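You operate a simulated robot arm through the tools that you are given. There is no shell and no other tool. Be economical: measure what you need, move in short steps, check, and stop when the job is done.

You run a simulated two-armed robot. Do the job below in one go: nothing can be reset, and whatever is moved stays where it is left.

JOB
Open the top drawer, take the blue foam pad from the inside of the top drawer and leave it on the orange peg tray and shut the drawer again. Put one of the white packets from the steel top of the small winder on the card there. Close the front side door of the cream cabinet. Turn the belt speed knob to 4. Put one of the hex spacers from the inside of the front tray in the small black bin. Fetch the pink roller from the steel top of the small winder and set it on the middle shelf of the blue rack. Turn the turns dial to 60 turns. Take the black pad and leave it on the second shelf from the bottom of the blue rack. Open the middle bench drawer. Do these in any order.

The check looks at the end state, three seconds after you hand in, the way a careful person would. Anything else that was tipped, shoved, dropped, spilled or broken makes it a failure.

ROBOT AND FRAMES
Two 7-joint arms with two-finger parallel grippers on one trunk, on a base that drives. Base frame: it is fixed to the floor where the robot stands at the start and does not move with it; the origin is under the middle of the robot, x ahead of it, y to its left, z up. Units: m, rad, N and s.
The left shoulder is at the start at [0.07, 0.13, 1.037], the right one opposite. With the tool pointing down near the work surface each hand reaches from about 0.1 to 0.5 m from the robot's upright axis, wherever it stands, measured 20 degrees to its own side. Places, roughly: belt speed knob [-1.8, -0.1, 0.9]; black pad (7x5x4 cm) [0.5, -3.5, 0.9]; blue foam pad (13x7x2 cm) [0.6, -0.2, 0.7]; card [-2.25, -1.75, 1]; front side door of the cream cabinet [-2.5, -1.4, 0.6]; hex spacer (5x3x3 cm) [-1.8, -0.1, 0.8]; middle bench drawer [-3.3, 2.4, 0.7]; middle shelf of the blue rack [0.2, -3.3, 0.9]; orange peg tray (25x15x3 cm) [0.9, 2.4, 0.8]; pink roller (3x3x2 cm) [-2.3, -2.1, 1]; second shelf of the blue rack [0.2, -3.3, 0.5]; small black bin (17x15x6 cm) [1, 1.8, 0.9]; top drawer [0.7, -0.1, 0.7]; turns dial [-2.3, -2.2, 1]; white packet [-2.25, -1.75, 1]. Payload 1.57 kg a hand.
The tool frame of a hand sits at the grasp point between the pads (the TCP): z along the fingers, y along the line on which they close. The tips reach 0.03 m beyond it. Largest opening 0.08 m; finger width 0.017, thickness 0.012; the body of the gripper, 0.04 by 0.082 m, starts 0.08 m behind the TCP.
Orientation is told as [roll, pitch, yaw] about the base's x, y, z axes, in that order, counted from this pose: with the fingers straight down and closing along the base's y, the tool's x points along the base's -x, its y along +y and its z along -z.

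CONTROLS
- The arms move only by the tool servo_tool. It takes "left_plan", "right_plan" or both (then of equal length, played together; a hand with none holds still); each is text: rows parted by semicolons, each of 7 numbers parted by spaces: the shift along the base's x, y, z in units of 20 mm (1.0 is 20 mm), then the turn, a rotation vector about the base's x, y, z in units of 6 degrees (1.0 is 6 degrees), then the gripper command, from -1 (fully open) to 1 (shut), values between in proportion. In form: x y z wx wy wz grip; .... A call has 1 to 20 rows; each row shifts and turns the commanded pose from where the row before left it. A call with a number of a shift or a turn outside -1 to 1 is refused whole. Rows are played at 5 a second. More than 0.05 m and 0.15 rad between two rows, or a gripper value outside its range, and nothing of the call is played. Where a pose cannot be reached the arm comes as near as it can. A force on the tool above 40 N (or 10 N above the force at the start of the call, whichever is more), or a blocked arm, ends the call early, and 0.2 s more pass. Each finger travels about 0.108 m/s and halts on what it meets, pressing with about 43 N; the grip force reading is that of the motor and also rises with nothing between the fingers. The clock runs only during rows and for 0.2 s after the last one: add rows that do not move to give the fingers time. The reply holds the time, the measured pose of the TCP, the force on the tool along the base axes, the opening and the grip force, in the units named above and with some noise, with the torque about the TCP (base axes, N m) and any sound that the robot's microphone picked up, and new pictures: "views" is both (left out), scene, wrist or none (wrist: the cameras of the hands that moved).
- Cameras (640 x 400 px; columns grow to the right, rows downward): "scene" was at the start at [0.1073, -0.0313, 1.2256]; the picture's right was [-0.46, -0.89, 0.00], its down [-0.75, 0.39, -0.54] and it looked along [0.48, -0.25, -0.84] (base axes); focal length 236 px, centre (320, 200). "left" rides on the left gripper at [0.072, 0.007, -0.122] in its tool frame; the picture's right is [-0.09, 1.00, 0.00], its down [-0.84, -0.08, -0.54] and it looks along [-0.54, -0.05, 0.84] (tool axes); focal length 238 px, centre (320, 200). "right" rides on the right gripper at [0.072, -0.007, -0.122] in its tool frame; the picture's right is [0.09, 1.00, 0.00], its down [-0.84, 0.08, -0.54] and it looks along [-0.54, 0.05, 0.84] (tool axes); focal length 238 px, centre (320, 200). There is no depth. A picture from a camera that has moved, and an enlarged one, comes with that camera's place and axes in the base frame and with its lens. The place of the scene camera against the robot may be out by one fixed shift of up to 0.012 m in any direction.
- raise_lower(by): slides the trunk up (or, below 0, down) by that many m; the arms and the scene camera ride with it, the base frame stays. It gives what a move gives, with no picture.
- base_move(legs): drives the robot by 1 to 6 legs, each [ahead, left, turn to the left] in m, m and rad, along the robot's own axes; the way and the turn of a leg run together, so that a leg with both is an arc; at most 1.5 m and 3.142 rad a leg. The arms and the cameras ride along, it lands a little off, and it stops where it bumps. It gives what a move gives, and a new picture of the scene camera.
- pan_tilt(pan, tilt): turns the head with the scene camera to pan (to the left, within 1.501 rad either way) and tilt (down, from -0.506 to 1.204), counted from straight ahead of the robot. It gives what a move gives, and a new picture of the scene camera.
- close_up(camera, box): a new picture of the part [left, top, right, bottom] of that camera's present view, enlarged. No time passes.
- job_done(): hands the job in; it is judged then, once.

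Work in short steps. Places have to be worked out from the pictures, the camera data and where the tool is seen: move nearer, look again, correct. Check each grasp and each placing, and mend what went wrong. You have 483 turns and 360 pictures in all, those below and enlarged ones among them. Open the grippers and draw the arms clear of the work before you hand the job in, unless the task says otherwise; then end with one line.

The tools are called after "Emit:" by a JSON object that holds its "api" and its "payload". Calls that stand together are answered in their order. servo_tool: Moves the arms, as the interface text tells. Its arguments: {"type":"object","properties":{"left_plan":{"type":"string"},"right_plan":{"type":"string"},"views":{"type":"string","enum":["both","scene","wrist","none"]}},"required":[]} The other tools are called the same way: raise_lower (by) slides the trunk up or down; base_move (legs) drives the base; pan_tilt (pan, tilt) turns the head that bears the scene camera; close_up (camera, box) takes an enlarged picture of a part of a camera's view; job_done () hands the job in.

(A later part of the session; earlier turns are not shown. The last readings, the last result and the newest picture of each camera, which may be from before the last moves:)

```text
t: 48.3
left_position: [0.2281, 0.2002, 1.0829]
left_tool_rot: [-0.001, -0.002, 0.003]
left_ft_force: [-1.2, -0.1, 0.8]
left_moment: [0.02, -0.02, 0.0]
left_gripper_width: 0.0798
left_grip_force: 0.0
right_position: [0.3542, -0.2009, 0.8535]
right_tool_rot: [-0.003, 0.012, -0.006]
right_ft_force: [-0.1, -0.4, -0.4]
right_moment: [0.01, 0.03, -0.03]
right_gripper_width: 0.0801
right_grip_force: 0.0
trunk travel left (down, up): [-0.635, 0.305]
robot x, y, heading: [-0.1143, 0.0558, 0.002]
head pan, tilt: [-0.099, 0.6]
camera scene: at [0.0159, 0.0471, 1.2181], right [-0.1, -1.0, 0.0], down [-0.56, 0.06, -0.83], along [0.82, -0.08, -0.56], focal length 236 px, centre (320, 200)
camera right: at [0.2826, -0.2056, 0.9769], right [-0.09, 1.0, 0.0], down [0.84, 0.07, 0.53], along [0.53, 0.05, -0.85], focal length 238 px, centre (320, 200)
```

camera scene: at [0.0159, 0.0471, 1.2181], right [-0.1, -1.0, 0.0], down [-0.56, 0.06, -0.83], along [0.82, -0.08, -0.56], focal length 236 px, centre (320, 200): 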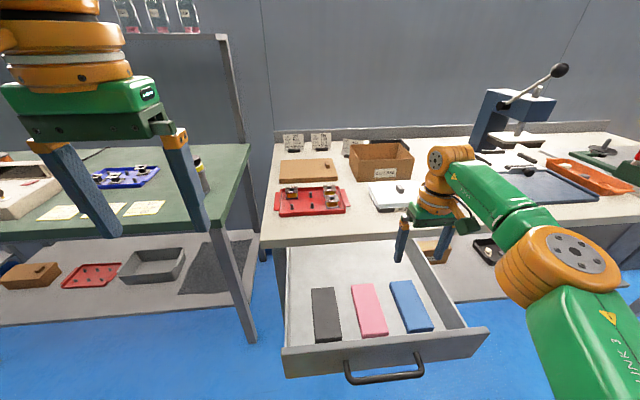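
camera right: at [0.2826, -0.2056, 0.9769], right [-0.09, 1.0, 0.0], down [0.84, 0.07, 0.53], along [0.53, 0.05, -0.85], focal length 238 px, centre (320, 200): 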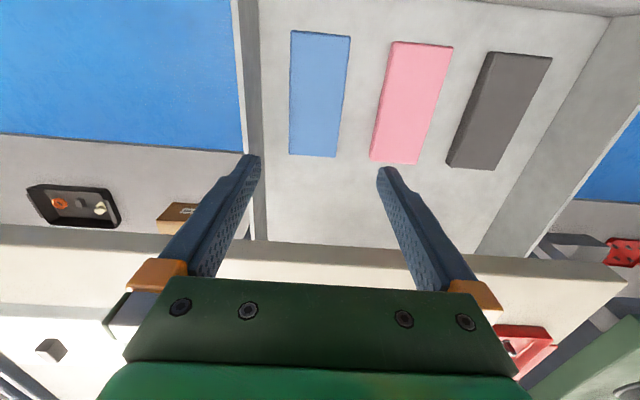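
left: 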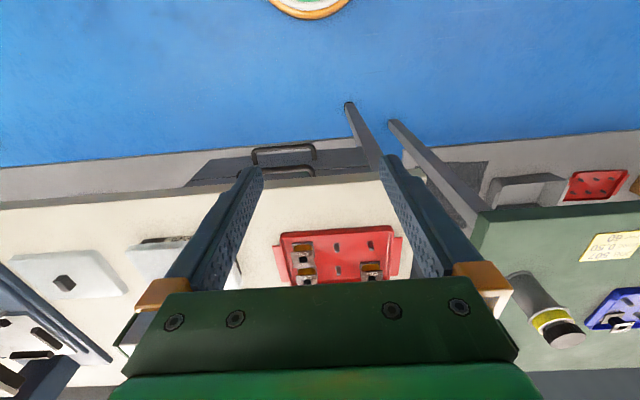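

Pad centre is about [0.336, -0.204], top z ≈ 0.67, aligned with the hand. I descend to z ≈ 0.72 first and look.

Emit:
{"api": "servo_tool", "payload": {"right_plan": "-0.45 -0.07 -0.9 0 0 0 -1; -0.45 -0.07 -0.9 0 0 0 -1; 0 0 -1 0 0 0 -1; 0 0 -1 0 0 0 -1; 0 0 -1 0 0 0 -1; 0 0 -1 0 0 0 -1; 0 0 -0.9 0 0 0 -1; 0 0 0 0 0 0 -1", "views": "wrist"}}

Emit:
{"api": "close_up", "payload": {"camera": "scene", "box": [280, 180, 520, 380]}}

```text
t: 50.1
left_position: [0.2295, 0.2002, 1.0821]
left_tool_rot: [-0.001, -0.003, 0.003]
left_ft_force: [0.5, 0.9, -0.8]
left_moment: [0.02, 0.05, -0.02]
left_gripper_width: 0.08
left_grip_force: 0.0
right_position: [0.3386, -0.2037, 0.7193]
right_tool_rot: [-0.001, 0.015, -0.005]
right_ft_force: [0.2, -0.1, 0.1]
right_moment: [-0.02, -0.02, 0.01]
right_gripper_width: 0.0802
right_grip_force: 0.1
trunk travel left (down, up): [-0.635, 0.305]
robot x, y, heading: [-0.1182, 0.0544, 0.002]
head pan, tilt: [-0.099, 0.6]
camera right: at [0.2672, -0.2096, 0.8431], right [-0.09, 1.0, 0.0], down [0.84, 0.07, 0.53], along [0.53, 0.05, -0.85], focal length 238 px, centre (320, 200)
```

right: 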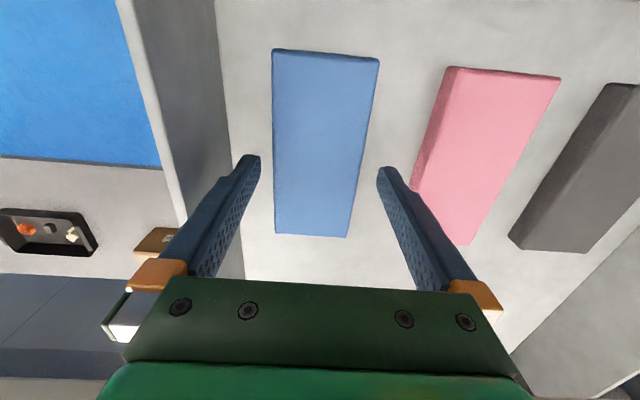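

```text
2.00 times, centred on (400, 280) of scene
camera zoom: at [0.016, 0.0472, 1.218], right [-0.1, -1.0, 0.0], down [-0.56, 0.06, -0.83], along [0.82, -0.08, -0.56], focal length 473 px, centre (160, 40)
```

zoom: 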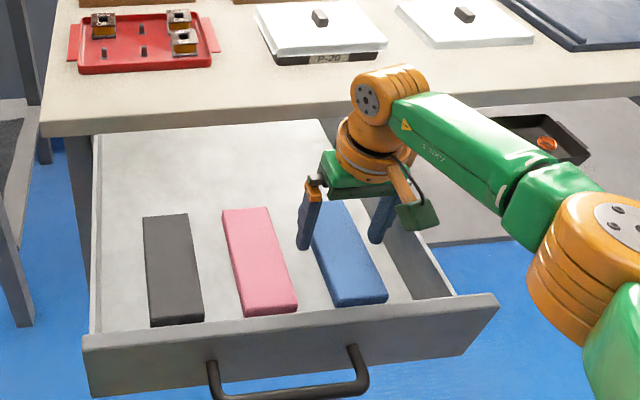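

Fingers straddle the pad. Descend to z ≈ 0.688 and close.

Emit:
{"api": "servo_tool", "payload": {"right_plan": "-0.2 -0.05 -0.8 0 0 0 -1; -0.2 0 -0.7 0 0 0 -1; 0 0 -0.1 0 0 0 -1; 0 0 0 0 0 0 1; 0 0 0 0 0 0 1; 0 0 0 0 0 0 1", "views": "wrist"}}

```text
t: 50.7
left_position: [0.2259, 0.2018, 1.0832]
left_tool_rot: [-0.001, -0.005, 0.002]
left_ft_force: [0.3, -0.8, -0.9]
left_moment: [0.02, 0.04, 0.03]
left_gripper_width: 0.0799
left_grip_force: 0.1
right_position: [0.3335, -0.2048, 0.703]
right_tool_rot: [0.0, -0.004, -0.008]
right_ft_force: [0.0, -1.8, 20.1]
right_moment: [-0.2, 0.18, 0.05]
right_gripper_width: 0.0792
right_grip_force: 0.1
trunk travel left (down, up): [-0.635, 0.305]
robot x, y, heading: [-0.12, 0.0554, 0.002]
head pan, tilt: [-0.099, 0.6]
stopped in row 2 (right hand): the force on the tool passed its limit at 53 N (the readings are from after the stop); the commanded pose is now the measured one
camera right: at [0.2611, -0.2104, 0.8256], right [-0.09, 1.0, 0.0], down [0.84, 0.07, 0.54], along [0.54, 0.05, -0.84], focal length 238 px, centre (320, 200)
```

right: 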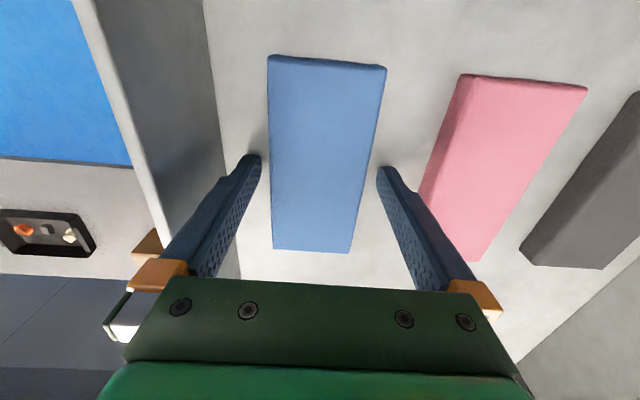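

Fingertips touched the drawer floor (z ≈ 0.673). I ease up 3 mm and close.

Emit:
{"api": "servo_tool", "payload": {"right_plan": "0 0 0.15 0 0 0 -1; 0 0 0 0 0 0 1; 0 0 0 0 0 0 1; 0 0 0 0 0 0 1; 0 0 1 0 0 0 1; 0 0 1 0 0 0 1; 0 0 1 0 0 0 1; 0 0 0 0 0 0 1", "views": "both"}}

```text
t: 52.5
left_position: [0.2287, 0.2009, 1.0818]
left_tool_rot: [0.0, -0.002, 0.004]
left_ft_force: [0.2, -0.4, -0.2]
left_moment: [0.0, 0.03, -0.01]
left_gripper_width: 0.0799
left_grip_force: 0.1
right_position: [0.3344, -0.2076, 0.7637]
right_tool_rot: [0.002, 0.004, -0.007]
right_ft_force: [0.5, -0.8, -0.5]
right_moment: [-0.01, 0.0, -0.04]
right_gripper_width: 0.0577
right_grip_force: 43.4
trunk travel left (down, up): [-0.635, 0.305]
robot x, y, heading: [-0.1207, 0.0547, 0.003]
head pan, tilt: [-0.099, 0.6]
camera scene: at [0.0163, 0.047, 1.218], right [-0.1, -1.0, 0.0], down [-0.56, 0.06, -0.82], along [0.82, -0.08, -0.57], focal length 236 px, centre (320, 200)
camera right: at [0.2628, -0.2119, 0.8863], right [-0.09, 1.0, 0.0], down [0.84, 0.07, 0.54], along [0.54, 0.05, -0.84], focal length 238 px, centre (320, 200)
```

scene: 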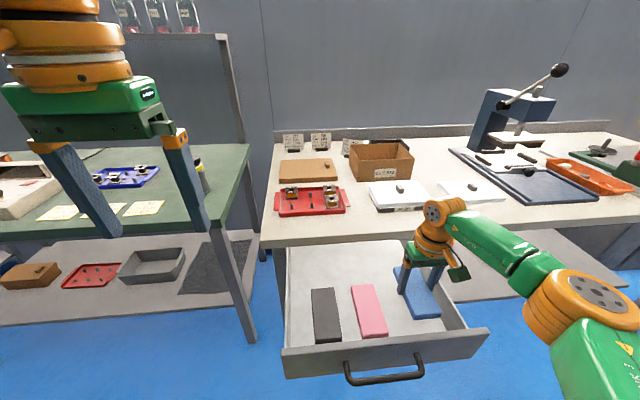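
right: 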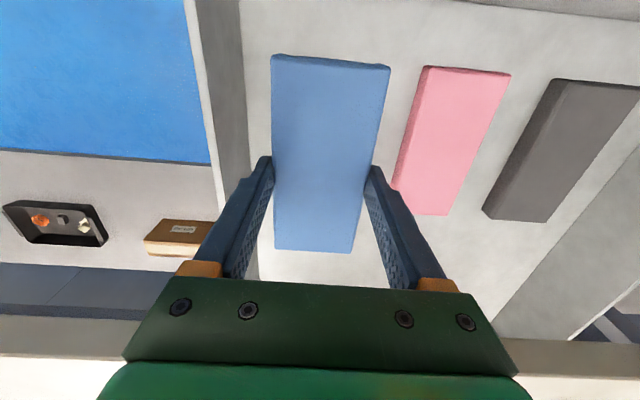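

Pad is held firmly. I lift it clear, then back off so that the left hand can push the drawer shut.

Emit:
{"api": "servo_tool", "payload": {"right_plan": "0 0 1 0 0 0 1; 0 0 1 0 0 0 1; 0 0 1 0 0 0 1; 0 0 1 0 0 0 1; 0 0 1 0 0 0 1; 0 0 1 0 0 0 1; 0 0 1 0 0 0 1; -0.5 0 1 0 0 0 1; -0.5 0 0.5 0 0 0 1; -0.5 0 0 0 0 0 1", "views": "none"}}

Emit:
{"api": "base_move", "payload": {"legs": [[-0.35, 0, 0], [0, -0.2, 0]]}}

Emit:
{"api": "servo_tool", "payload": {"left_plan": "0 0 -1 0 -0.5 0 1; 0 0 -1 0 -0.5 0 1; 0 0 -1 0 -0.5 0 1; 0 0 -1 0 -0.5 0 1; 0 0 -1 0 -0.5 0 1; 0 0 -1 0 -0.5 0 1; 0 0 -1 0 -0.5 0 1; 0 0 -1 0 -0.5 0 1; 0 0 -1 0 -0.5 0 1; 0 0 -1 0 -0.5 0 1; 0 0 -1 0 0 0 1; 0 0 -1 0 0 0 1; 0 0 -1 0 0 0 1; 0 0 -1 0 0 0 1; 0 0 -1 0 0 0 1; 0 0 -1 0 0 0 1; 0 0 -1 0 0 0 1; 0 0 0 0 0 0 1", "views": "scene"}}

```text
t: 54.7
left_position: [0.2284, 0.2005, 1.081]
left_tool_rot: [0.001, -0.001, 0.003]
left_ft_force: [-0.1, 0.2, 0.4]
left_moment: [0.02, -0.04, -0.01]
left_gripper_width: 0.0803
left_grip_force: 0.1
right_position: [0.3047, -0.2073, 0.9337]
right_tool_rot: [0.002, 0.003, -0.009]
right_ft_force: [0.6, -0.2, 0.2]
right_moment: [0.02, 0.01, 0.0]
right_gripper_width: 0.0576
right_grip_force: 43.4
trunk travel left (down, up): [-0.635, 0.305]
robot x, y, heading: [-0.1165, 0.0555, 0.003]
head pan, tilt: [-0.099, 0.6]
```

```text
t: 58.1
left_position: [-0.1224, 0.0012, 1.0813]
left_tool_rot: [-0.002, -0.001, 0.001]
left_ft_force: [-0.5, 0.4, -0.7]
left_moment: [0.01, -0.01, 0.01]
left_gripper_width: 0.08
left_grip_force: 0.1
right_position: [-0.0472, -0.4066, 0.9343]
right_tool_rot: [0.0, 0.005, -0.01]
right_ft_force: [-0.4, 0.9, 0.1]
right_moment: [0.01, 0.03, -0.03]
right_gripper_width: 0.0575
right_grip_force: 43.1
trunk travel left (down, up): [-0.635, 0.305]
robot x, y, heading: [-0.4684, -0.1422, -0.001]
head pan, tilt: [-0.099, 0.6]
camera scene: at [-0.3352, -0.1517, 1.218], right [-0.1, -0.99, 0.0], down [-0.56, 0.06, -0.83], along [0.82, -0.08, -0.56], focal length 236 px, centre (320, 200)
```

scene: 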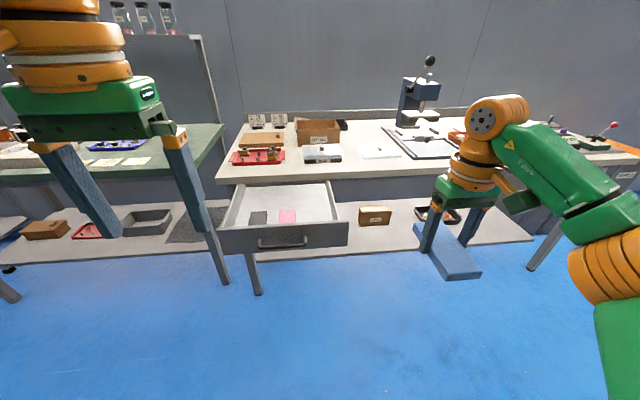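

```text
t: 61.9
left_position: [-0.1234, -0.0012, 0.7417]
left_tool_rot: [0.001, -0.525, 0.001]
left_ft_force: [0.3, -0.4, 0.4]
left_moment: [-0.03, -0.01, -0.01]
left_gripper_width: 0.0
left_grip_force: 21.1
right_position: [-0.0488, -0.4064, 0.9335]
right_tool_rot: [0.002, 0.004, -0.01]
right_ft_force: [0.1, 0.0, -0.5]
right_moment: [-0.01, 0.02, 0.0]
right_gripper_width: 0.0577
right_grip_force: 43.0
trunk travel left (down, up): [-0.635, 0.305]
robot x, y, heading: [-0.4718, -0.1457, -0.006]
head pan, tilt: [-0.099, 0.6]
camera scene: at [-0.3352, -0.1529, 1.218], right [-0.1, -0.99, 0.0], down [-0.56, 0.06, -0.82], along [0.82, -0.08, -0.57], focal length 236 px, centre (320, 200)
```

scene: 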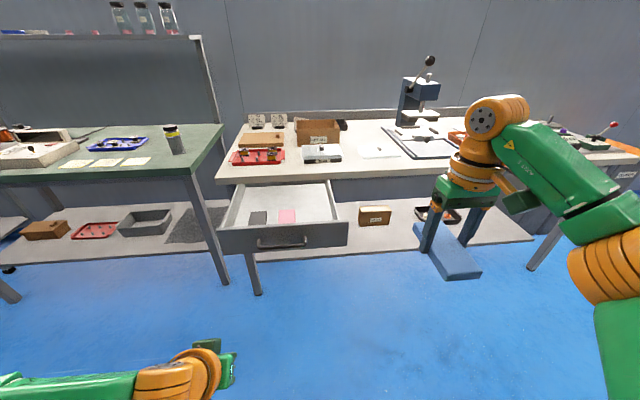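

I shift right to line up with the bar, lower the left fingertips slightly and pull the right hand back.

Emit:
{"api": "servo_tool", "payload": {"left_plan": "0 0 -0.5 0 0 0 1; 0 0 -0.5 0 0 0 1; 0 0 0 0 0 0 1; 0 0 0 0 0 0 1; 0 0 0 0 0 0 1; 0 0 0 0 0 0 1", "right_plan": "-1 0 0.5 0 0 0 1; -1 0 0.5 0 0 0 1; -1 0 0.5 0 0 0 1; -1 0 0.5 0 0 0 1; -1 0 0 0 0 0 1; 0 0 0 0 0 0 1", "views": "none"}}

Emit:
{"api": "base_move", "payload": {"legs": [[0, -0.08, 0], [0.2, 0, 0]]}}

Emit:
{"api": "servo_tool", "payload": {"left_plan": "0 0 0 0 0 0 1", "views": "wrist"}}

```text
t: 63.3
left_position: [-0.1237, 0.0002, 0.7216]
left_tool_rot: [-0.002, -0.524, -0.001]
left_ft_force: [-0.6, 0.1, 0.1]
left_moment: [-0.02, 0.02, -0.05]
left_gripper_width: 0.0
left_grip_force: 21.6
right_position: [-0.1469, -0.4063, 0.9732]
right_tool_rot: [0.002, 0.003, -0.009]
right_ft_force: [0.7, 0.3, -0.1]
right_moment: [-0.02, -0.02, 0.02]
right_gripper_width: 0.0575
right_grip_force: 43.2
trunk travel left (down, up): [-0.635, 0.305]
robot x, y, heading: [-0.4653, -0.1418, -0.003]
head pan, tilt: [-0.099, 0.6]
```

```text
t: 65.6
left_position: [0.0741, -0.0819, 0.723]
left_tool_rot: [0.0, -0.526, 0.003]
left_ft_force: [-0.3, 0.8, 0.0]
left_moment: [0.02, 0.01, -0.01]
left_gripper_width: 0.0
left_grip_force: 21.1
right_position: [0.0491, -0.4868, 0.9742]
right_tool_rot: [0.001, 0.003, -0.009]
right_ft_force: [-0.3, -0.3, 1.2]
right_moment: [0.03, 0.0, 0.01]
right_gripper_width: 0.0578
right_grip_force: 43.1
trunk travel left (down, up): [-0.635, 0.305]
robot x, y, heading: [-0.2695, -0.2245, 0.002]
head pan, tilt: [-0.099, 0.6]
camera scene: at [-0.1383, -0.2336, 1.2181], right [-0.1, -0.99, 0.0], down [-0.56, 0.06, -0.83], along [0.82, -0.08, -0.56], focal length 236 px, centre (320, 200)
```

scene: 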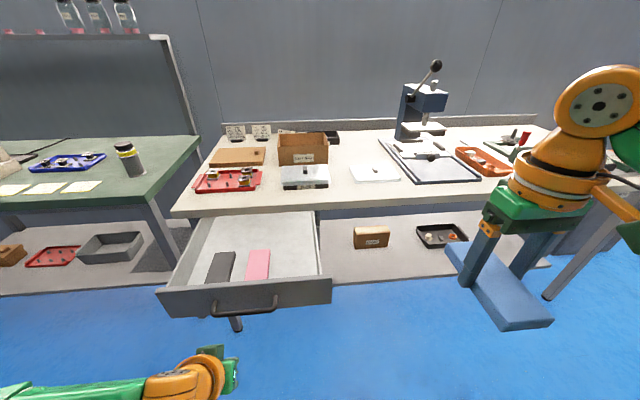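

```text
t: 66.0
left_position: [0.0749, -0.0816, 0.7222]
left_tool_rot: [0.0, -0.527, 0.002]
left_ft_force: [-0.8, 0.0, -0.3]
left_moment: [0.01, -0.01, -0.01]
left_gripper_width: 0.0
left_grip_force: 21.9
right_position: [0.0501, -0.487, 0.9742]
right_tool_rot: [0.003, 0.004, -0.008]
right_ft_force: [-0.2, -0.1, -0.4]
right_moment: [0.01, -0.01, 0.0]
right_gripper_width: 0.0577
right_grip_force: 43.0
trunk travel left (down, up): [-0.635, 0.305]
robot x, y, heading: [-0.269, -0.225, 0.001]
head pan, tilt: [-0.099, 0.6]
camera left: at [-0.0505, -0.075, 0.7927], right [0.08, 1.0, 0.05], down [0.45, -0.08, 0.89], along [0.89, -0.05, -0.46], focal length 238 px, centre (320, 200)
```

left: 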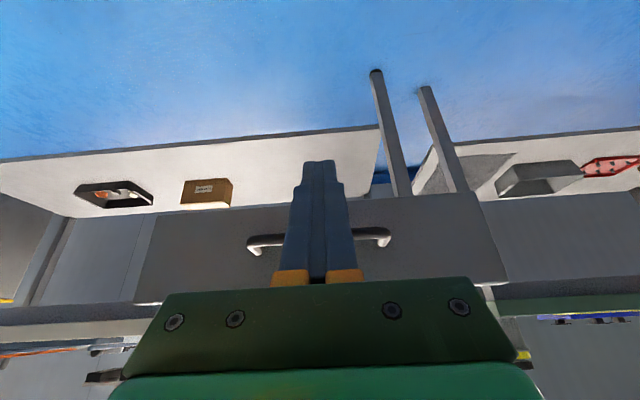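

Aligned with the bar. I drive forward 0.34 to push it shut, then finish with small servo steps.

Emit:
{"api": "base_move", "payload": {"legs": [[0.34, 0, 0]]}}

```text
t: 68.2
left_position: [0.4149, -0.0812, 0.7229]
left_tool_rot: [0.001, -0.526, 0.001]
left_ft_force: [-1.1, 0.9, -0.4]
left_moment: [0.03, 0.0, 0.01]
left_gripper_width: 0.0001
left_grip_force: 21.3
right_position: [0.391, -0.4863, 0.9742]
right_tool_rot: [0.001, 0.003, -0.007]
right_ft_force: [0.8, -0.8, -0.8]
right_moment: [0.01, -0.03, -0.02]
right_gripper_width: 0.0578
right_grip_force: 42.9
trunk travel left (down, up): [-0.635, 0.305]
robot x, y, heading: [0.0705, -0.224, 0.004]
head pan, tilt: [-0.099, 0.6]
camera scene: at [0.2027, -0.2339, 1.2181], right [-0.1, -0.99, 0.0], down [-0.56, 0.06, -0.83], along [0.82, -0.08, -0.56], focal length 236 px, centre (320, 200)
```

scene: 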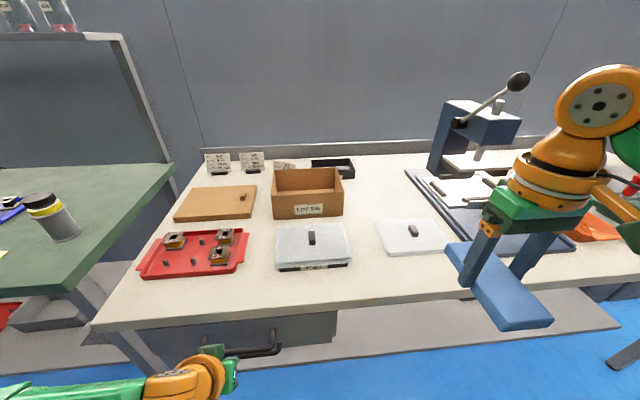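

Nearly shut. I push on with the left hand in small steps until the force rises.

Emit:
{"api": "servo_tool", "payload": {"left_plan": "0.5 0 0 0 0 0 1; 0.5 0 0 0 0 0 1; 0.5 0 0 0 0 0 1; 0.4 0 0 0 0 0 1; 0.4 0 0 0 0 0 1; 0.4 0 0 0 0 0 1; 0 0 0 0 0 0 1", "views": "both"}}

```text
t: 69.8
left_position: [0.4626, -0.0812, 0.7181]
left_tool_rot: [0.0, -0.509, -0.002]
left_ft_force: [-13.4, -0.1, -2.7]
left_moment: [0.02, 0.09, -0.04]
left_gripper_width: 0.0001
left_grip_force: 21.2
right_position: [0.3883, -0.487, 0.9744]
right_tool_rot: [0.0, 0.002, -0.005]
right_ft_force: [0.1, 0.5, -0.2]
right_moment: [-0.01, 0.02, -0.03]
right_gripper_width: 0.0575
right_grip_force: 42.2
trunk travel left (down, up): [-0.635, 0.305]
robot x, y, heading: [0.0651, -0.2257, 0.003]
head pan, tilt: [-0.099, 0.6]
stopped in row 7 (left hand): the force on the tool passed its limit at 42 N (the readings are from after the stop); the commanded pose is now the measured one
camera scene: at [0.2004, -0.2337, 1.2185], right [-0.1, -1.0, 0.0], down [-0.56, 0.06, -0.83], along [0.82, -0.08, -0.56], focal length 236 px, centre (320, 200)
camera left: at [0.3393, -0.0755, 0.791], right [0.08, 1.0, 0.05], down [0.47, -0.08, 0.88], along [0.88, -0.05, -0.47], focal length 238 px, centre (320, 200)
```

scene: 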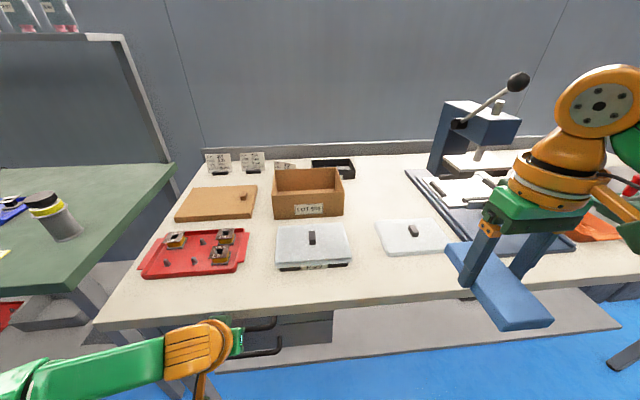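
left: 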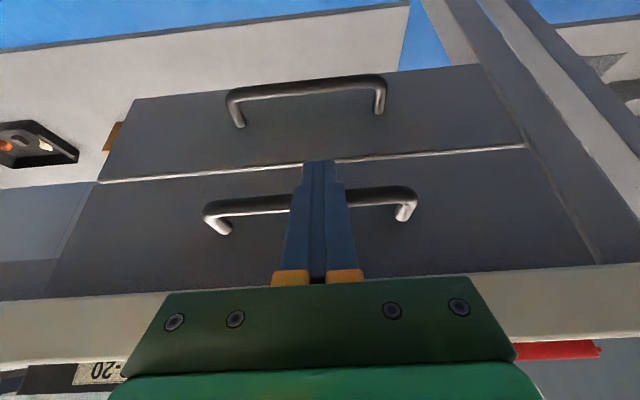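

The drawer is shut. I back off, restore the left hand to a raised down-pointing pose, then drive left toward the peg tray.

Emit:
{"api": "base_move", "payload": {"legs": [[-0.4, 0, 0]]}}

Emit:
{"api": "servo_tool", "payload": {"left_plan": "0 0 1 0 0.5 0 -1; 0 0 1 0 0.5 0 -1; 0 0 1 0 0.5 0 -1; 0 0 1 0 0.5 0 -1; 0 0 1 0 0.5 0 -1; 0 0 1 0 0.5 0 -1; 0 0 1 0 0.5 0 -1; 0 0 1 0 0.5 0 -1; 0 0 1 0 0.5 0 -1; 0 0 1 0 0.4 0 -1; 0 1 1 0 0 0 -1; 0 1 1 0 0 0 -1; 0 1 0 0 0 0 -1; 0 1 0 0 0 0 -1; 0 0 0 0 0 0 -1", "views": "none"}}

Emit:
{"api": "base_move", "payload": {"legs": [[0, 1.3, 0], [0, 1.3, 0]]}}

Emit:
{"api": "pan_tilt", "payload": {"pan": 0, "tilt": 0.5}}

```text
t: 72.3
left_position: [0.0625, -0.0809, 0.7189]
left_tool_rot: [0.001, -0.512, -0.004]
left_ft_force: [1.0, 0.1, 0.2]
left_moment: [0.0, 0.0, 0.02]
left_gripper_width: 0.0001
left_grip_force: 21.7
right_position: [-0.0117, -0.4873, 0.9738]
right_tool_rot: [0.003, 0.003, -0.007]
right_ft_force: [-0.1, -0.5, -0.3]
right_moment: [0.03, -0.03, 0.01]
right_gripper_width: 0.0577
right_grip_force: 42.6
trunk travel left (down, up): [-0.635, 0.305]
robot x, y, heading: [-0.3349, -0.2248, 0.0]
head pan, tilt: [-0.099, 0.6]
camera scene: at [-0.1997, -0.2336, 1.218], right [-0.1, -0.99, 0.0], down [-0.56, 0.06, -0.82], along [0.82, -0.08, -0.57], focal length 236 px, centre (320, 200)
```

scene: 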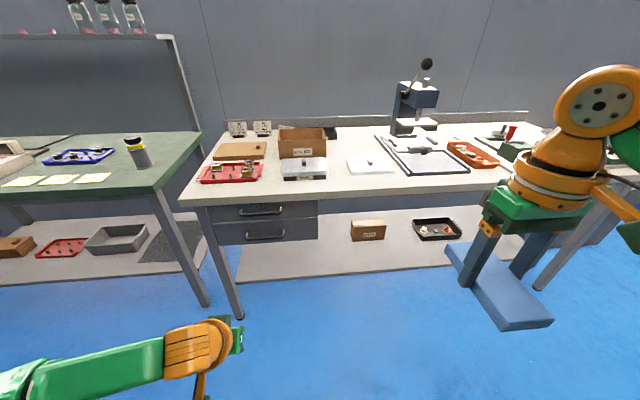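

```text
t: 75.5
left_position: [0.0648, -0.0019, 0.9591]
left_tool_rot: [0.0, 0.002, -0.002]
left_ft_force: [-0.8, -0.6, -0.7]
left_moment: [0.01, 0.01, -0.02]
left_gripper_width: 0.0796
left_grip_force: 0.0
right_position: [-0.0127, -0.4882, 0.9736]
right_tool_rot: [0.001, 0.004, -0.007]
right_ft_force: [0.9, -0.6, 0.7]
right_moment: [-0.01, -0.02, -0.01]
right_gripper_width: 0.0577
right_grip_force: 43.3
trunk travel left (down, up): [-0.635, 0.305]
robot x, y, heading: [-0.3346, -0.2224, -0.003]
head pan, tilt: [-0.099, 0.6]
```

```text
t: 87.8
left_position: [0.03, 2.5703, 0.9621]
left_tool_rot: [0.005, -0.004, 0.013]
left_ft_force: [1.2, -2.2, 0.8]
left_moment: [0.01, -0.04, -0.04]
left_gripper_width: 0.0787
left_grip_force: 0.0
right_position: [-0.0363, 2.0849, 0.9725]
right_tool_rot: [0.009, 0.002, 0.008]
right_ft_force: [0.6, -0.2, 0.3]
right_moment: [0.04, 0.04, -0.01]
right_gripper_width: 0.0575
right_grip_force: 42.8
trunk travel left (down, up): [-0.635, 0.305]
robot x, y, heading: [-0.3604, 2.3483, 0.015]
head pan, tilt: [-0.099, 0.6]
stopped in leg 2: the robot was blocked; the commanded pose is now the measured one
camera scene: at [-0.2291, 2.3337, 1.2184], right [-0.08, -1.0, -0.01], down [-0.56, 0.05, -0.83], along [0.82, -0.06, -0.56], focal length 236 px, centre (320, 200)
```

scene: 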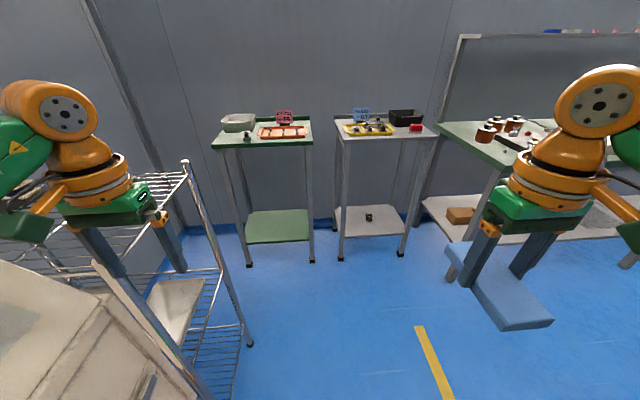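

```text
t: 88.5
left_position: [0.0309, 2.57, 0.9616]
left_tool_rot: [0.005, -0.001, 0.012]
left_ft_force: [1.4, -2.2, 3.1]
left_moment: [0.21, 0.02, -0.03]
left_gripper_width: 0.0786
left_grip_force: 0.0
right_position: [-0.0357, 2.0834, 0.9715]
right_tool_rot: [0.009, 0.001, 0.009]
right_ft_force: [-0.6, 0.1, -0.3]
right_moment: [-0.01, -0.02, 0.01]
right_gripper_width: 0.0575
right_grip_force: 43.7
trunk travel left (down, up): [-0.635, 0.305]
robot x, y, heading: [-0.3608, 2.3494, 0.02]
head pan, tilt: [0.0, 0.499]
camera scene: at [-0.2259, 2.3419, 1.2274], right [0.02, -1.0, -0.01], down [-0.48, 0.0, -0.88], along [0.88, 0.02, -0.48], focal length 236 px, centre (320, 200)
```

scene: 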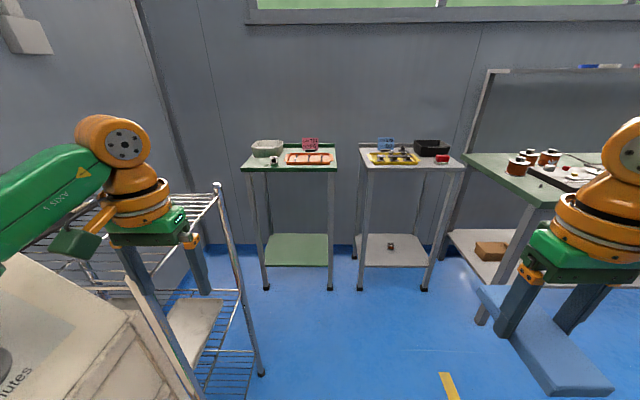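

The robot bumped something on the left (oven or wire rack by the left arm). I move away to the right and inspect for disturbance.

Emit:
{"api": "base_move", "payload": {"legs": [[0, -0.25, 0]]}}

Emit:
{"api": "pan_tilt", "payload": {"pan": 1.0, "tilt": 0.5}}

```text
t: 90.3
left_position: [0.0356, 2.3296, 0.9587]
left_tool_rot: [-0.002, 0.001, 0.017]
left_ft_force: [0.3, -0.6, -0.2]
left_moment: [0.01, 0.01, -0.02]
left_gripper_width: 0.08
left_grip_force: 0.0
right_position: [-0.0289, 1.8442, 0.9736]
right_tool_rot: [0.002, 0.002, 0.009]
right_ft_force: [0.3, 0.3, 0.3]
right_moment: [0.01, 0.04, -0.02]
right_gripper_width: 0.0575
right_grip_force: 42.9
trunk travel left (down, up): [-0.635, 0.305]
robot x, y, heading: [-0.3544, 2.1013, 0.014]
head pan, tilt: [0.0, 0.499]
camera scene: at [-0.2198, 2.1036, 1.2271], right [0.02, -1.0, 0.0], down [-0.48, -0.01, -0.88], along [0.88, 0.02, -0.48], focal length 236 px, centre (320, 200)
```

scene: 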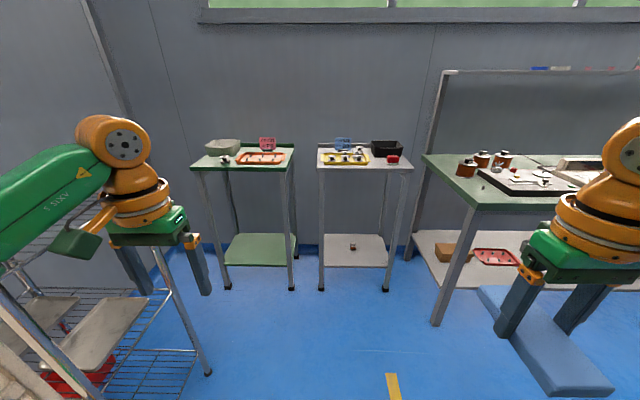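

```text
t: 91.5
left_position: [0.0357, 2.3292, 0.9582]
left_tool_rot: [-0.002, 0.001, 0.015]
left_ft_force: [-0.2, -0.1, 0.1]
left_moment: [0.0, 0.01, 0.04]
left_gripper_width: 0.0801
left_grip_force: 0.2
right_position: [-0.0302, 1.8437, 0.9745]
right_tool_rot: [0.002, 0.004, 0.009]
right_ft_force: [0.2, 0.1, 0.4]
right_moment: [0.0, 0.0, -0.01]
right_gripper_width: 0.0574
right_grip_force: 43.3
trunk travel left (down, up): [-0.635, 0.305]
robot x, y, heading: [-0.3576, 2.0999, 0.018]
head pan, tilt: [1.0, 0.499]
camera scene: at [-0.2629, 2.1784, 1.2271], right [0.85, -0.53, 0.0], down [-0.25, -0.41, -0.88], along [0.46, 0.75, -0.48], focal length 236 px, centre (320, 200)
```

scene: 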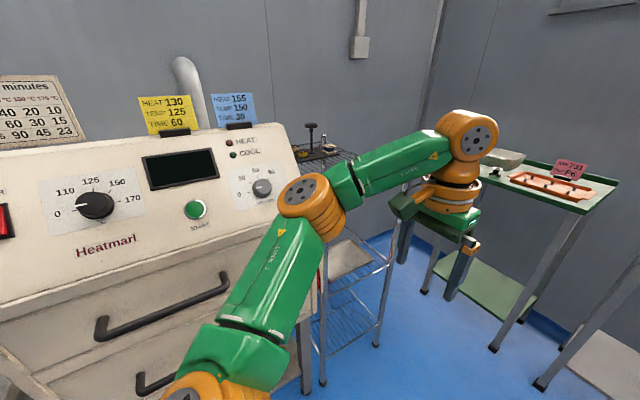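

No damage visible: oven and rack look undisturbed. The orange tray is near [0.91, 2.43, 0.85] on the green stand. I drive forward, turn left 0.68, and look again.

Emit:
{"api": "base_move", "payload": {"legs": [[0.5, 0.0, 0], [0, 0, 0.68]]}}

Emit:
{"api": "pan_tilt", "payload": {"pan": -0.2, "tilt": 0.6}}

```text
t: 96.3
left_position: [0.3026, 2.5373, 0.96]
left_tool_rot: [-0.001, 0.0, 0.703]
left_ft_force: [0.2, -0.1, -0.1]
left_moment: [0.05, -0.03, 0.01]
left_gripper_width: 0.0801
left_grip_force: 0.0
right_position: [0.5583, 2.119, 0.9737]
right_tool_rot: [0.001, 0.004, 0.696]
right_ft_force: [0.5, 0.4, 0.5]
right_moment: [0.02, 0.02, 0.03]
right_gripper_width: 0.0576
right_grip_force: 43.8
trunk travel left (down, up): [-0.635, 0.305]
robot x, y, heading: [0.145, 2.1105, 0.708]
head pan, tilt: [1.0, 0.499]
camera scene: at [0.1658, 2.2328, 1.2271], right [0.99, 0.13, 0.0], down [0.06, -0.47, -0.88], along [-0.12, 0.87, -0.48], focal length 236 px, centre (320, 200)
```

scene: 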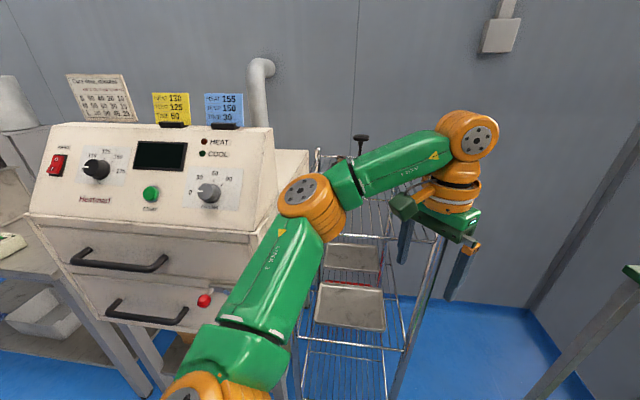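

```text
t: 97.7
left_position: [0.302, 2.5351, 0.9598]
left_tool_rot: [-0.002, 0.001, 0.701]
left_ft_force: [0.4, -0.9, 0.0]
left_moment: [0.01, 0.03, 0.01]
left_gripper_width: 0.08
left_grip_force: 0.2
right_position: [0.5587, 2.118, 0.973]
right_tool_rot: [0.001, 0.003, 0.696]
right_ft_force: [-0.3, 0.2, -0.6]
right_moment: [-0.03, 0.0, 0.01]
right_gripper_width: 0.0577
right_grip_force: 43.2
trunk travel left (down, up): [-0.635, 0.305]
robot x, y, heading: [0.141, 2.1107, 0.704]
head pan, tilt: [-0.201, 0.6]
camera scene: at [0.2553, 2.1856, 1.218], right [0.48, -0.88, 0.0], down [-0.49, -0.27, -0.82], along [0.72, 0.4, -0.57], focal length 236 px, centre (320, 200)
```

scene: 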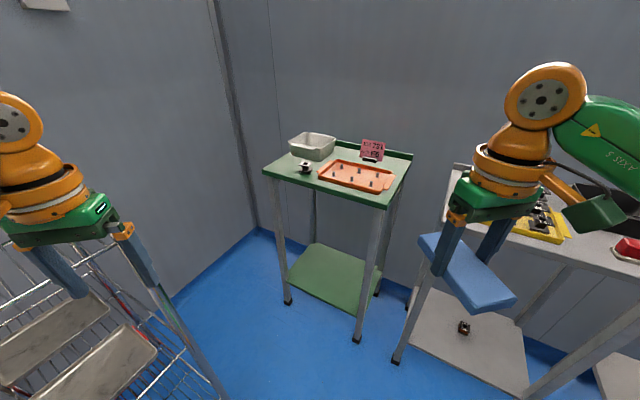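

Tray centre ≈ [0.892, 2.41, 0.85], long side along y. I move the base to about (0.43, 2.2).

Emit:
{"api": "base_move", "payload": {"legs": [[0.28, -0.12, 0]]}}

Emit:
{"api": "pan_tilt", "payload": {"pan": -0.1, "tilt": 0.75}}

```text
t: 99.8
left_position: [0.5916, 2.626, 0.96]
left_tool_rot: [-0.004, -0.001, 0.705]
left_ft_force: [0.2, 1.1, 0.6]
left_moment: [-0.02, 0.01, 0.0]
left_gripper_width: 0.0798
left_grip_force: 0.1
right_position: [0.8498, 2.2089, 0.974]
right_tool_rot: [0.002, 0.003, 0.7]
right_ft_force: [-0.6, 0.3, 0.3]
right_moment: [0.0, 0.02, 0.05]
right_gripper_width: 0.0577
right_grip_force: 43.1
trunk travel left (down, up): [-0.635, 0.305]
robot x, y, heading: [0.4374, 2.1986, 0.705]
head pan, tilt: [-0.201, 0.6]
camera scene: at [0.5458, 2.2742, 1.2181], right [0.49, -0.87, 0.0], down [-0.49, -0.27, -0.83], along [0.72, 0.4, -0.56], focal length 236 px, centre (320, 200)
```

scene: 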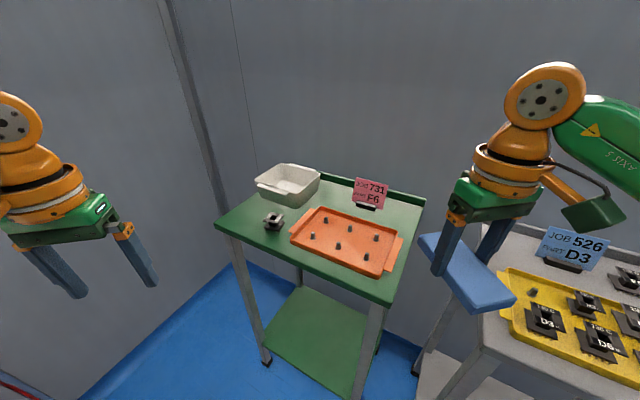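

```text
t: 100.5
left_position: [0.5915, 2.6257, 0.9595]
left_tool_rot: [0.0, 0.0, 0.705]
left_ft_force: [-0.8, -0.6, -1.4]
left_moment: [-0.02, 0.0, -0.03]
left_gripper_width: 0.0798
left_grip_force: 0.0
right_position: [0.8503, 2.2085, 0.9744]
right_tool_rot: [0.001, 0.002, 0.701]
right_ft_force: [-0.1, 0.1, 0.0]
right_moment: [0.0, -0.02, 0.01]
right_gripper_width: 0.0577
right_grip_force: 43.4
trunk travel left (down, up): [-0.635, 0.305]
robot x, y, heading: [0.434, 2.201, 0.71]
head pan, tilt: [-0.099, 0.75]
camera scene: at [0.5376, 2.2789, 1.2052], right [0.57, -0.82, 0.0], down [-0.56, -0.39, -0.73], along [0.6, 0.42, -0.68], focal length 236 px, centre (320, 200)
```

scene: 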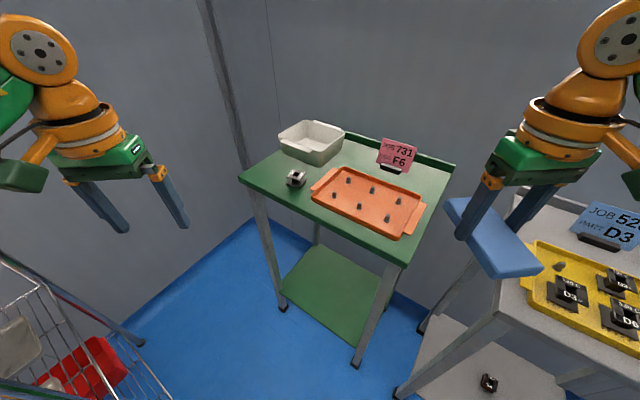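

I carry the pad over the tray (target [0.905, 2.405]) while turning it so its long side lies along y.

Emit:
{"api": "servo_tool", "payload": {"right_plan": "0.28 0.98 0 0 0 0.83 1; 0.28 0.98 0 0 0 0.83 1; 0.28 0.98 0 0 0 0.83 1; 0.28 0.98 0 0 0 0.83 1; 0.28 0.98 0 0 0 0.83 1; 0.28 0.98 0 0 0 0.83 1; 0.28 0.98 0 0 0 0.83 1; 0.28 0.98 0 0 0 0.83 1; 0.28 0.98 0 0 0 0.83 1; 0.28 0.98 0 0 0 0.83 1; 0 0 0 0 0 0 1", "views": "both"}}

```text
t: 102.9
left_position: [0.5917, 2.6262, 0.9601]
left_tool_rot: [0.0, 0.0, 0.704]
left_ft_force: [-0.1, -0.7, 0.8]
left_moment: [0.0, 0.01, 0.01]
left_gripper_width: 0.0802
left_grip_force: 0.0
right_position: [0.8132, 2.3395, 0.9338]
right_tool_rot: [0.0, 0.001, 1.567]
right_ft_force: [-0.4, -0.2, -0.2]
right_moment: [-0.01, -0.01, 0.01]
right_gripper_width: 0.0578
right_grip_force: 43.4
right hand out of reach, approached as far as the arm can: row 6, 7, 8, 9, 10
trunk travel left (down, up): [-0.635, 0.305]
robot x, y, heading: [0.4365, 2.2008, 0.709]
head pan, tilt: [-0.099, 0.75]
camera scene: at [0.5374, 2.2788, 1.2051], right [0.57, -0.82, 0.0], down [-0.56, -0.39, -0.73], along [0.6, 0.42, -0.68], focal length 236 px, centre (320, 200)
camera right: at [0.8179, 2.2677, 1.056], right [-1.0, -0.09, 0.0], down [-0.07, 0.84, 0.54], along [-0.05, 0.54, -0.84], focal length 238 px, centre (320, 200)
```

scene: 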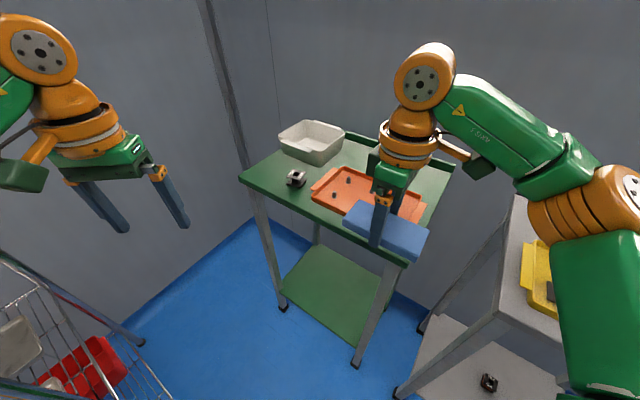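
right: 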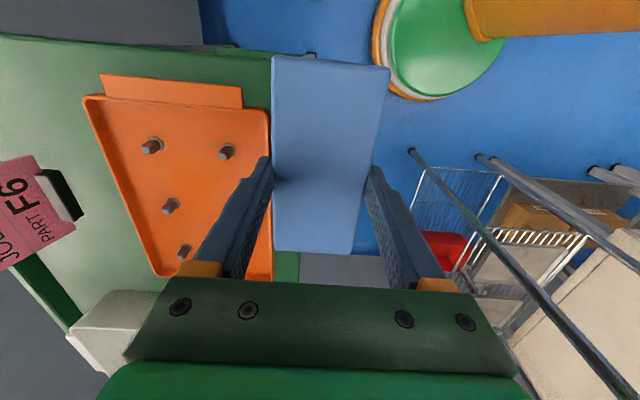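

The arm is at full reach, ~0.11 m short. I creep the base 0.1 m ahead after raising the hand a little.

Emit:
{"api": "servo_tool", "payload": {"right_plan": "-0.5 -0.3 0.5 0 0 0 1; 0 0 0.5 0 0 0 1; 0 0 0 0 0 0 1", "views": "none"}}

Emit:
{"api": "base_move", "payload": {"legs": [[0.1, 0, 0]]}}

Emit:
{"api": "servo_tool", "payload": {"right_plan": "0.3 0.1 0 0 0 0 1; 0 0 0 0 0 0 1", "views": "wrist"}}

```text
t: 103.7
left_position: [0.5935, 2.6258, 0.9594]
left_tool_rot: [-0.001, 0.001, 0.706]
left_ft_force: [0.0, -0.1, -0.2]
left_moment: [-0.03, -0.01, -0.05]
left_gripper_width: 0.0801
left_grip_force: 0.1
right_position: [0.8021, 2.3321, 0.9523]
right_tool_rot: [0.0, 0.002, 1.571]
right_ft_force: [-0.7, 0.1, -0.4]
right_moment: [0.0, 0.02, 0.02]
right_gripper_width: 0.0575
right_grip_force: 42.5
trunk travel left (down, up): [-0.635, 0.305]
robot x, y, heading: [0.4359, 2.1973, 0.708]
head pan, tilt: [-0.099, 0.75]
```

```text
t: 104.8
left_position: [0.6665, 2.6902, 0.9601]
left_tool_rot: [0.0, -0.002, 0.706]
left_ft_force: [0.3, 0.1, 0.6]
left_moment: [0.02, 0.01, -0.03]
left_gripper_width: 0.08
left_grip_force: 0.0
right_position: [0.877, 2.3961, 0.9536]
right_tool_rot: [0.001, 0.0, 1.57]
right_ft_force: [0.6, -0.1, -1.1]
right_moment: [-0.02, 0.01, 0.0]
right_gripper_width: 0.0578
right_grip_force: 43.1
trunk travel left (down, up): [-0.635, 0.305]
robot x, y, heading: [0.5099, 2.2646, 0.707]
head pan, tilt: [-0.099, 0.75]
camera scene: at [0.6116, 2.3427, 1.2053], right [0.57, -0.82, 0.0], down [-0.56, -0.39, -0.73], along [0.6, 0.42, -0.68], focal length 236 px, centre (320, 200)
```

scene: 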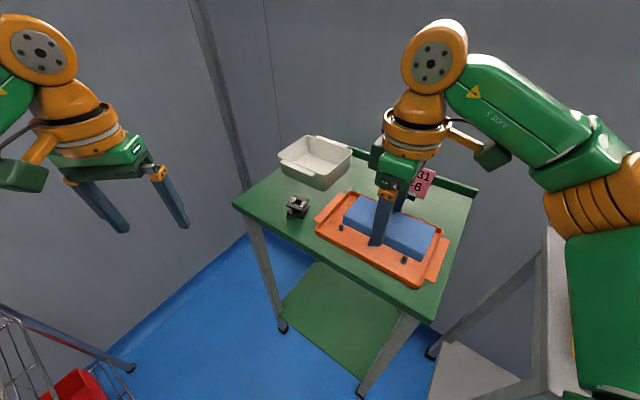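

```text
t: 105.5
left_position: [0.6667, 2.6914, 0.9589]
left_tool_rot: [-0.001, 0.0, 0.705]
left_ft_force: [-0.3, -0.4, 0.4]
left_moment: [0.03, 0.0, -0.02]
left_gripper_width: 0.0801
left_grip_force: 0.1
right_position: [0.8819, 2.3984, 0.9516]
right_tool_rot: [0.001, 0.001, 1.566]
right_ft_force: [0.4, 0.1, 0.9]
right_moment: [0.01, -0.01, 0.0]
right_gripper_width: 0.0575
right_grip_force: 43.1
trunk travel left (down, up): [-0.635, 0.305]
robot x, y, heading: [0.5121, 2.2676, 0.708]
head pan, tilt: [-0.099, 0.75]
camera right: at [0.888, 2.3285, 1.0754], right [-1.0, -0.09, 0.0], down [-0.07, 0.84, 0.54], along [-0.05, 0.54, -0.84], focal length 238 px, centre (320, 200)
```

right: 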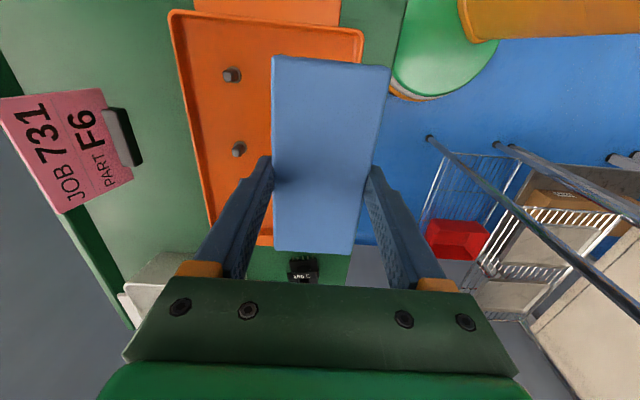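

Wrist view puts the tray centre at about [0.925, 2.415]. I nudge the base 4 cm ahead and 1 cm right.

Emit:
{"api": "base_move", "payload": {"legs": [[0.04, -0.012, 0]]}}

Emit:
{"api": "servo_tool", "payload": {"right_plan": "0 0 -0.4 0 0 0 1; 0 0 -0.4 0 0 0 1; 0 0 -0.4 0 0 0 1; 0 0 0 0 0 0 1", "views": "wrist"}}

Emit:
{"api": "close_up", "payload": {"camera": "scene", "box": [260, 120, 500, 320]}}

```text
t: 106.3
left_position: [0.7011, 2.706, 0.9594]
left_tool_rot: [-0.001, -0.004, 0.709]
left_ft_force: [-0.2, -0.6, 0.3]
left_moment: [0.03, -0.03, 0.01]
left_gripper_width: 0.08
left_grip_force: 0.0
right_position: [0.9168, 2.4151, 0.9539]
right_tool_rot: [-0.001, 0.0, 1.567]
right_ft_force: [0.2, 0.7, -0.4]
right_moment: [0.01, 0.01, 0.01]
right_gripper_width: 0.0576
right_grip_force: 43.1
trunk travel left (down, up): [-0.635, 0.305]
robot x, y, heading: [0.5503, 2.2785, 0.713]
head pan, tilt: [-0.099, 0.75]
camera scene: at [0.6476, 2.359, 1.2055], right [0.57, -0.82, 0.0], down [-0.56, -0.39, -0.73], along [0.6, 0.42, -0.68], focal length 236 px, centre (320, 200)
```

scene: 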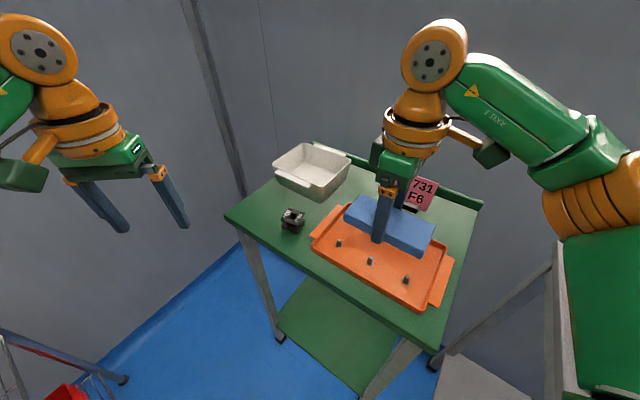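

```text
t: 107.3
left_position: [0.7045, 2.7068, 0.9602]
left_tool_rot: [-0.002, 0.0, 0.707]
left_ft_force: [-0.3, 0.1, 0.2]
left_moment: [-0.01, 0.0, -0.05]
left_gripper_width: 0.0801
left_grip_force: 0.0
right_position: [0.9202, 2.4165, 0.9292]
right_tool_rot: [0.0, 0.003, 1.566]
right_ft_force: [0.9, 0.2, 0.0]
right_moment: [-0.03, -0.02, -0.01]
right_gripper_width: 0.0578
right_grip_force: 42.8
trunk travel left (down, up): [-0.635, 0.305]
robot x, y, heading: [0.5495, 2.2786, 0.707]
head pan, tilt: [-0.099, 0.75]
camera right: at [0.9256, 2.3452, 1.0515], right [-1.0, -0.09, 0.0], down [-0.07, 0.84, 0.54], along [-0.05, 0.54, -0.84], focal length 238 px, centre (320, 200)
```

right: 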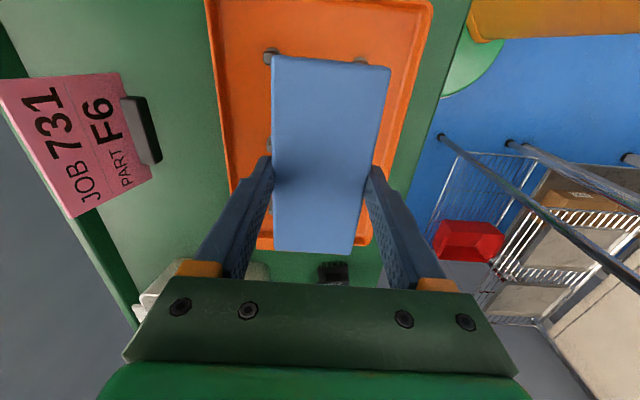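

```text
2.00 times, centred on (380, 220) of scene
camera zoom: at [0.65, 2.3601, 1.2052], right [0.57, -0.82, 0.0], down [-0.56, -0.39, -0.73], along [0.6, 0.42, -0.68], focal length 473 px, centre (200, 160)
```

zoom: 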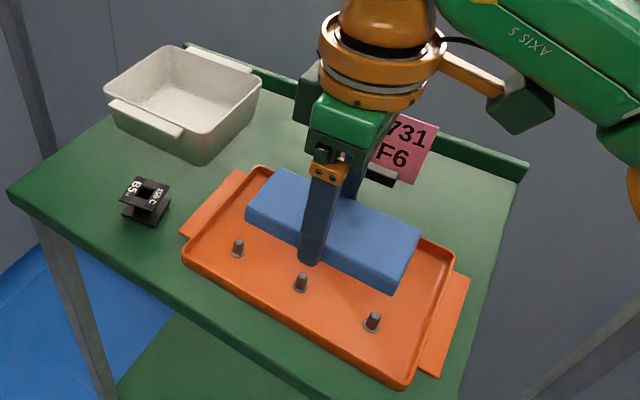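

Pegs seem centred at x ≈ 0.928, y ≈ 2.415. I shift 8 mm in x while lowering until contact.

Emit:
{"api": "servo_tool", "payload": {"right_plan": "0.4 0 -0.3 0 0 0 1; 0 0 -0.3 0 0 0 1; 0 0 -0.3 0 0 0 1; 0 0 0 0 0 0 1", "views": "wrist"}}

Emit:
{"api": "close_up", "payload": {"camera": "scene", "box": [260, 120, 500, 320]}}

```text
t: 108.3
left_position: [0.7038, 2.707, 0.9599]
left_tool_rot: [-0.001, -0.001, 0.707]
left_ft_force: [-0.3, 0.3, 0.3]
left_moment: [-0.02, 0.0, -0.02]
left_gripper_width: 0.0801
left_grip_force: 0.1
right_position: [0.9277, 2.4157, 0.9103]
right_tool_rot: [0.0, 0.004, 1.567]
right_ft_force: [0.1, -0.6, 0.2]
right_moment: [0.01, 0.01, 0.01]
right_gripper_width: 0.0577
right_grip_force: 43.2
trunk travel left (down, up): [-0.635, 0.305]
robot x, y, heading: [0.5475, 2.2813, 0.712]
head pan, tilt: [-0.099, 0.75]
camera right: at [0.9338, 2.3455, 1.0333], right [-1.0, -0.09, 0.0], down [-0.07, 0.84, 0.54], along [-0.05, 0.54, -0.84], focal length 238 px, centre (320, 200)
```

right: 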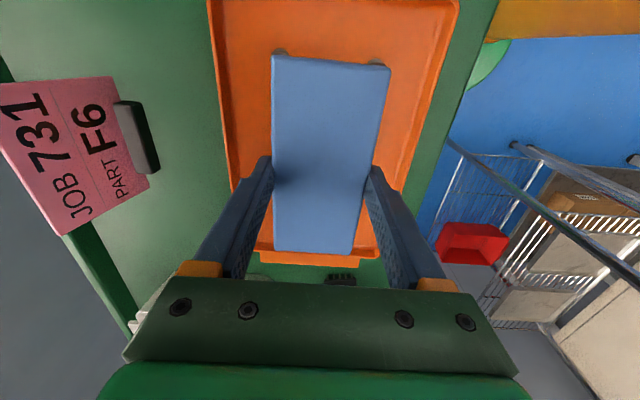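

```text
2.00 times, centred on (380, 220) of scene
camera zoom: at [0.6504, 2.3603, 1.2051], right [0.57, -0.82, 0.0], down [-0.56, -0.39, -0.73], along [0.6, 0.42, -0.68], focal length 473 px, centre (200, 160)
```

zoom: 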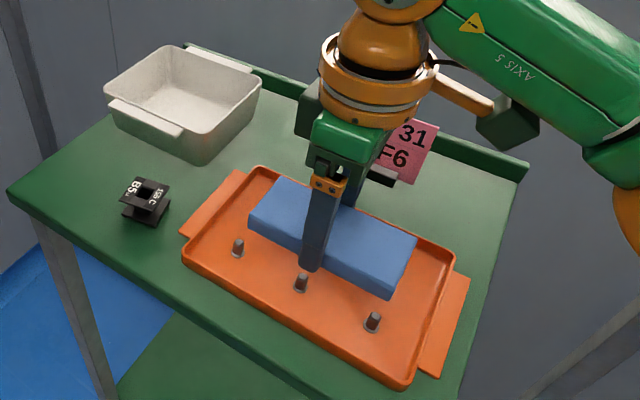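

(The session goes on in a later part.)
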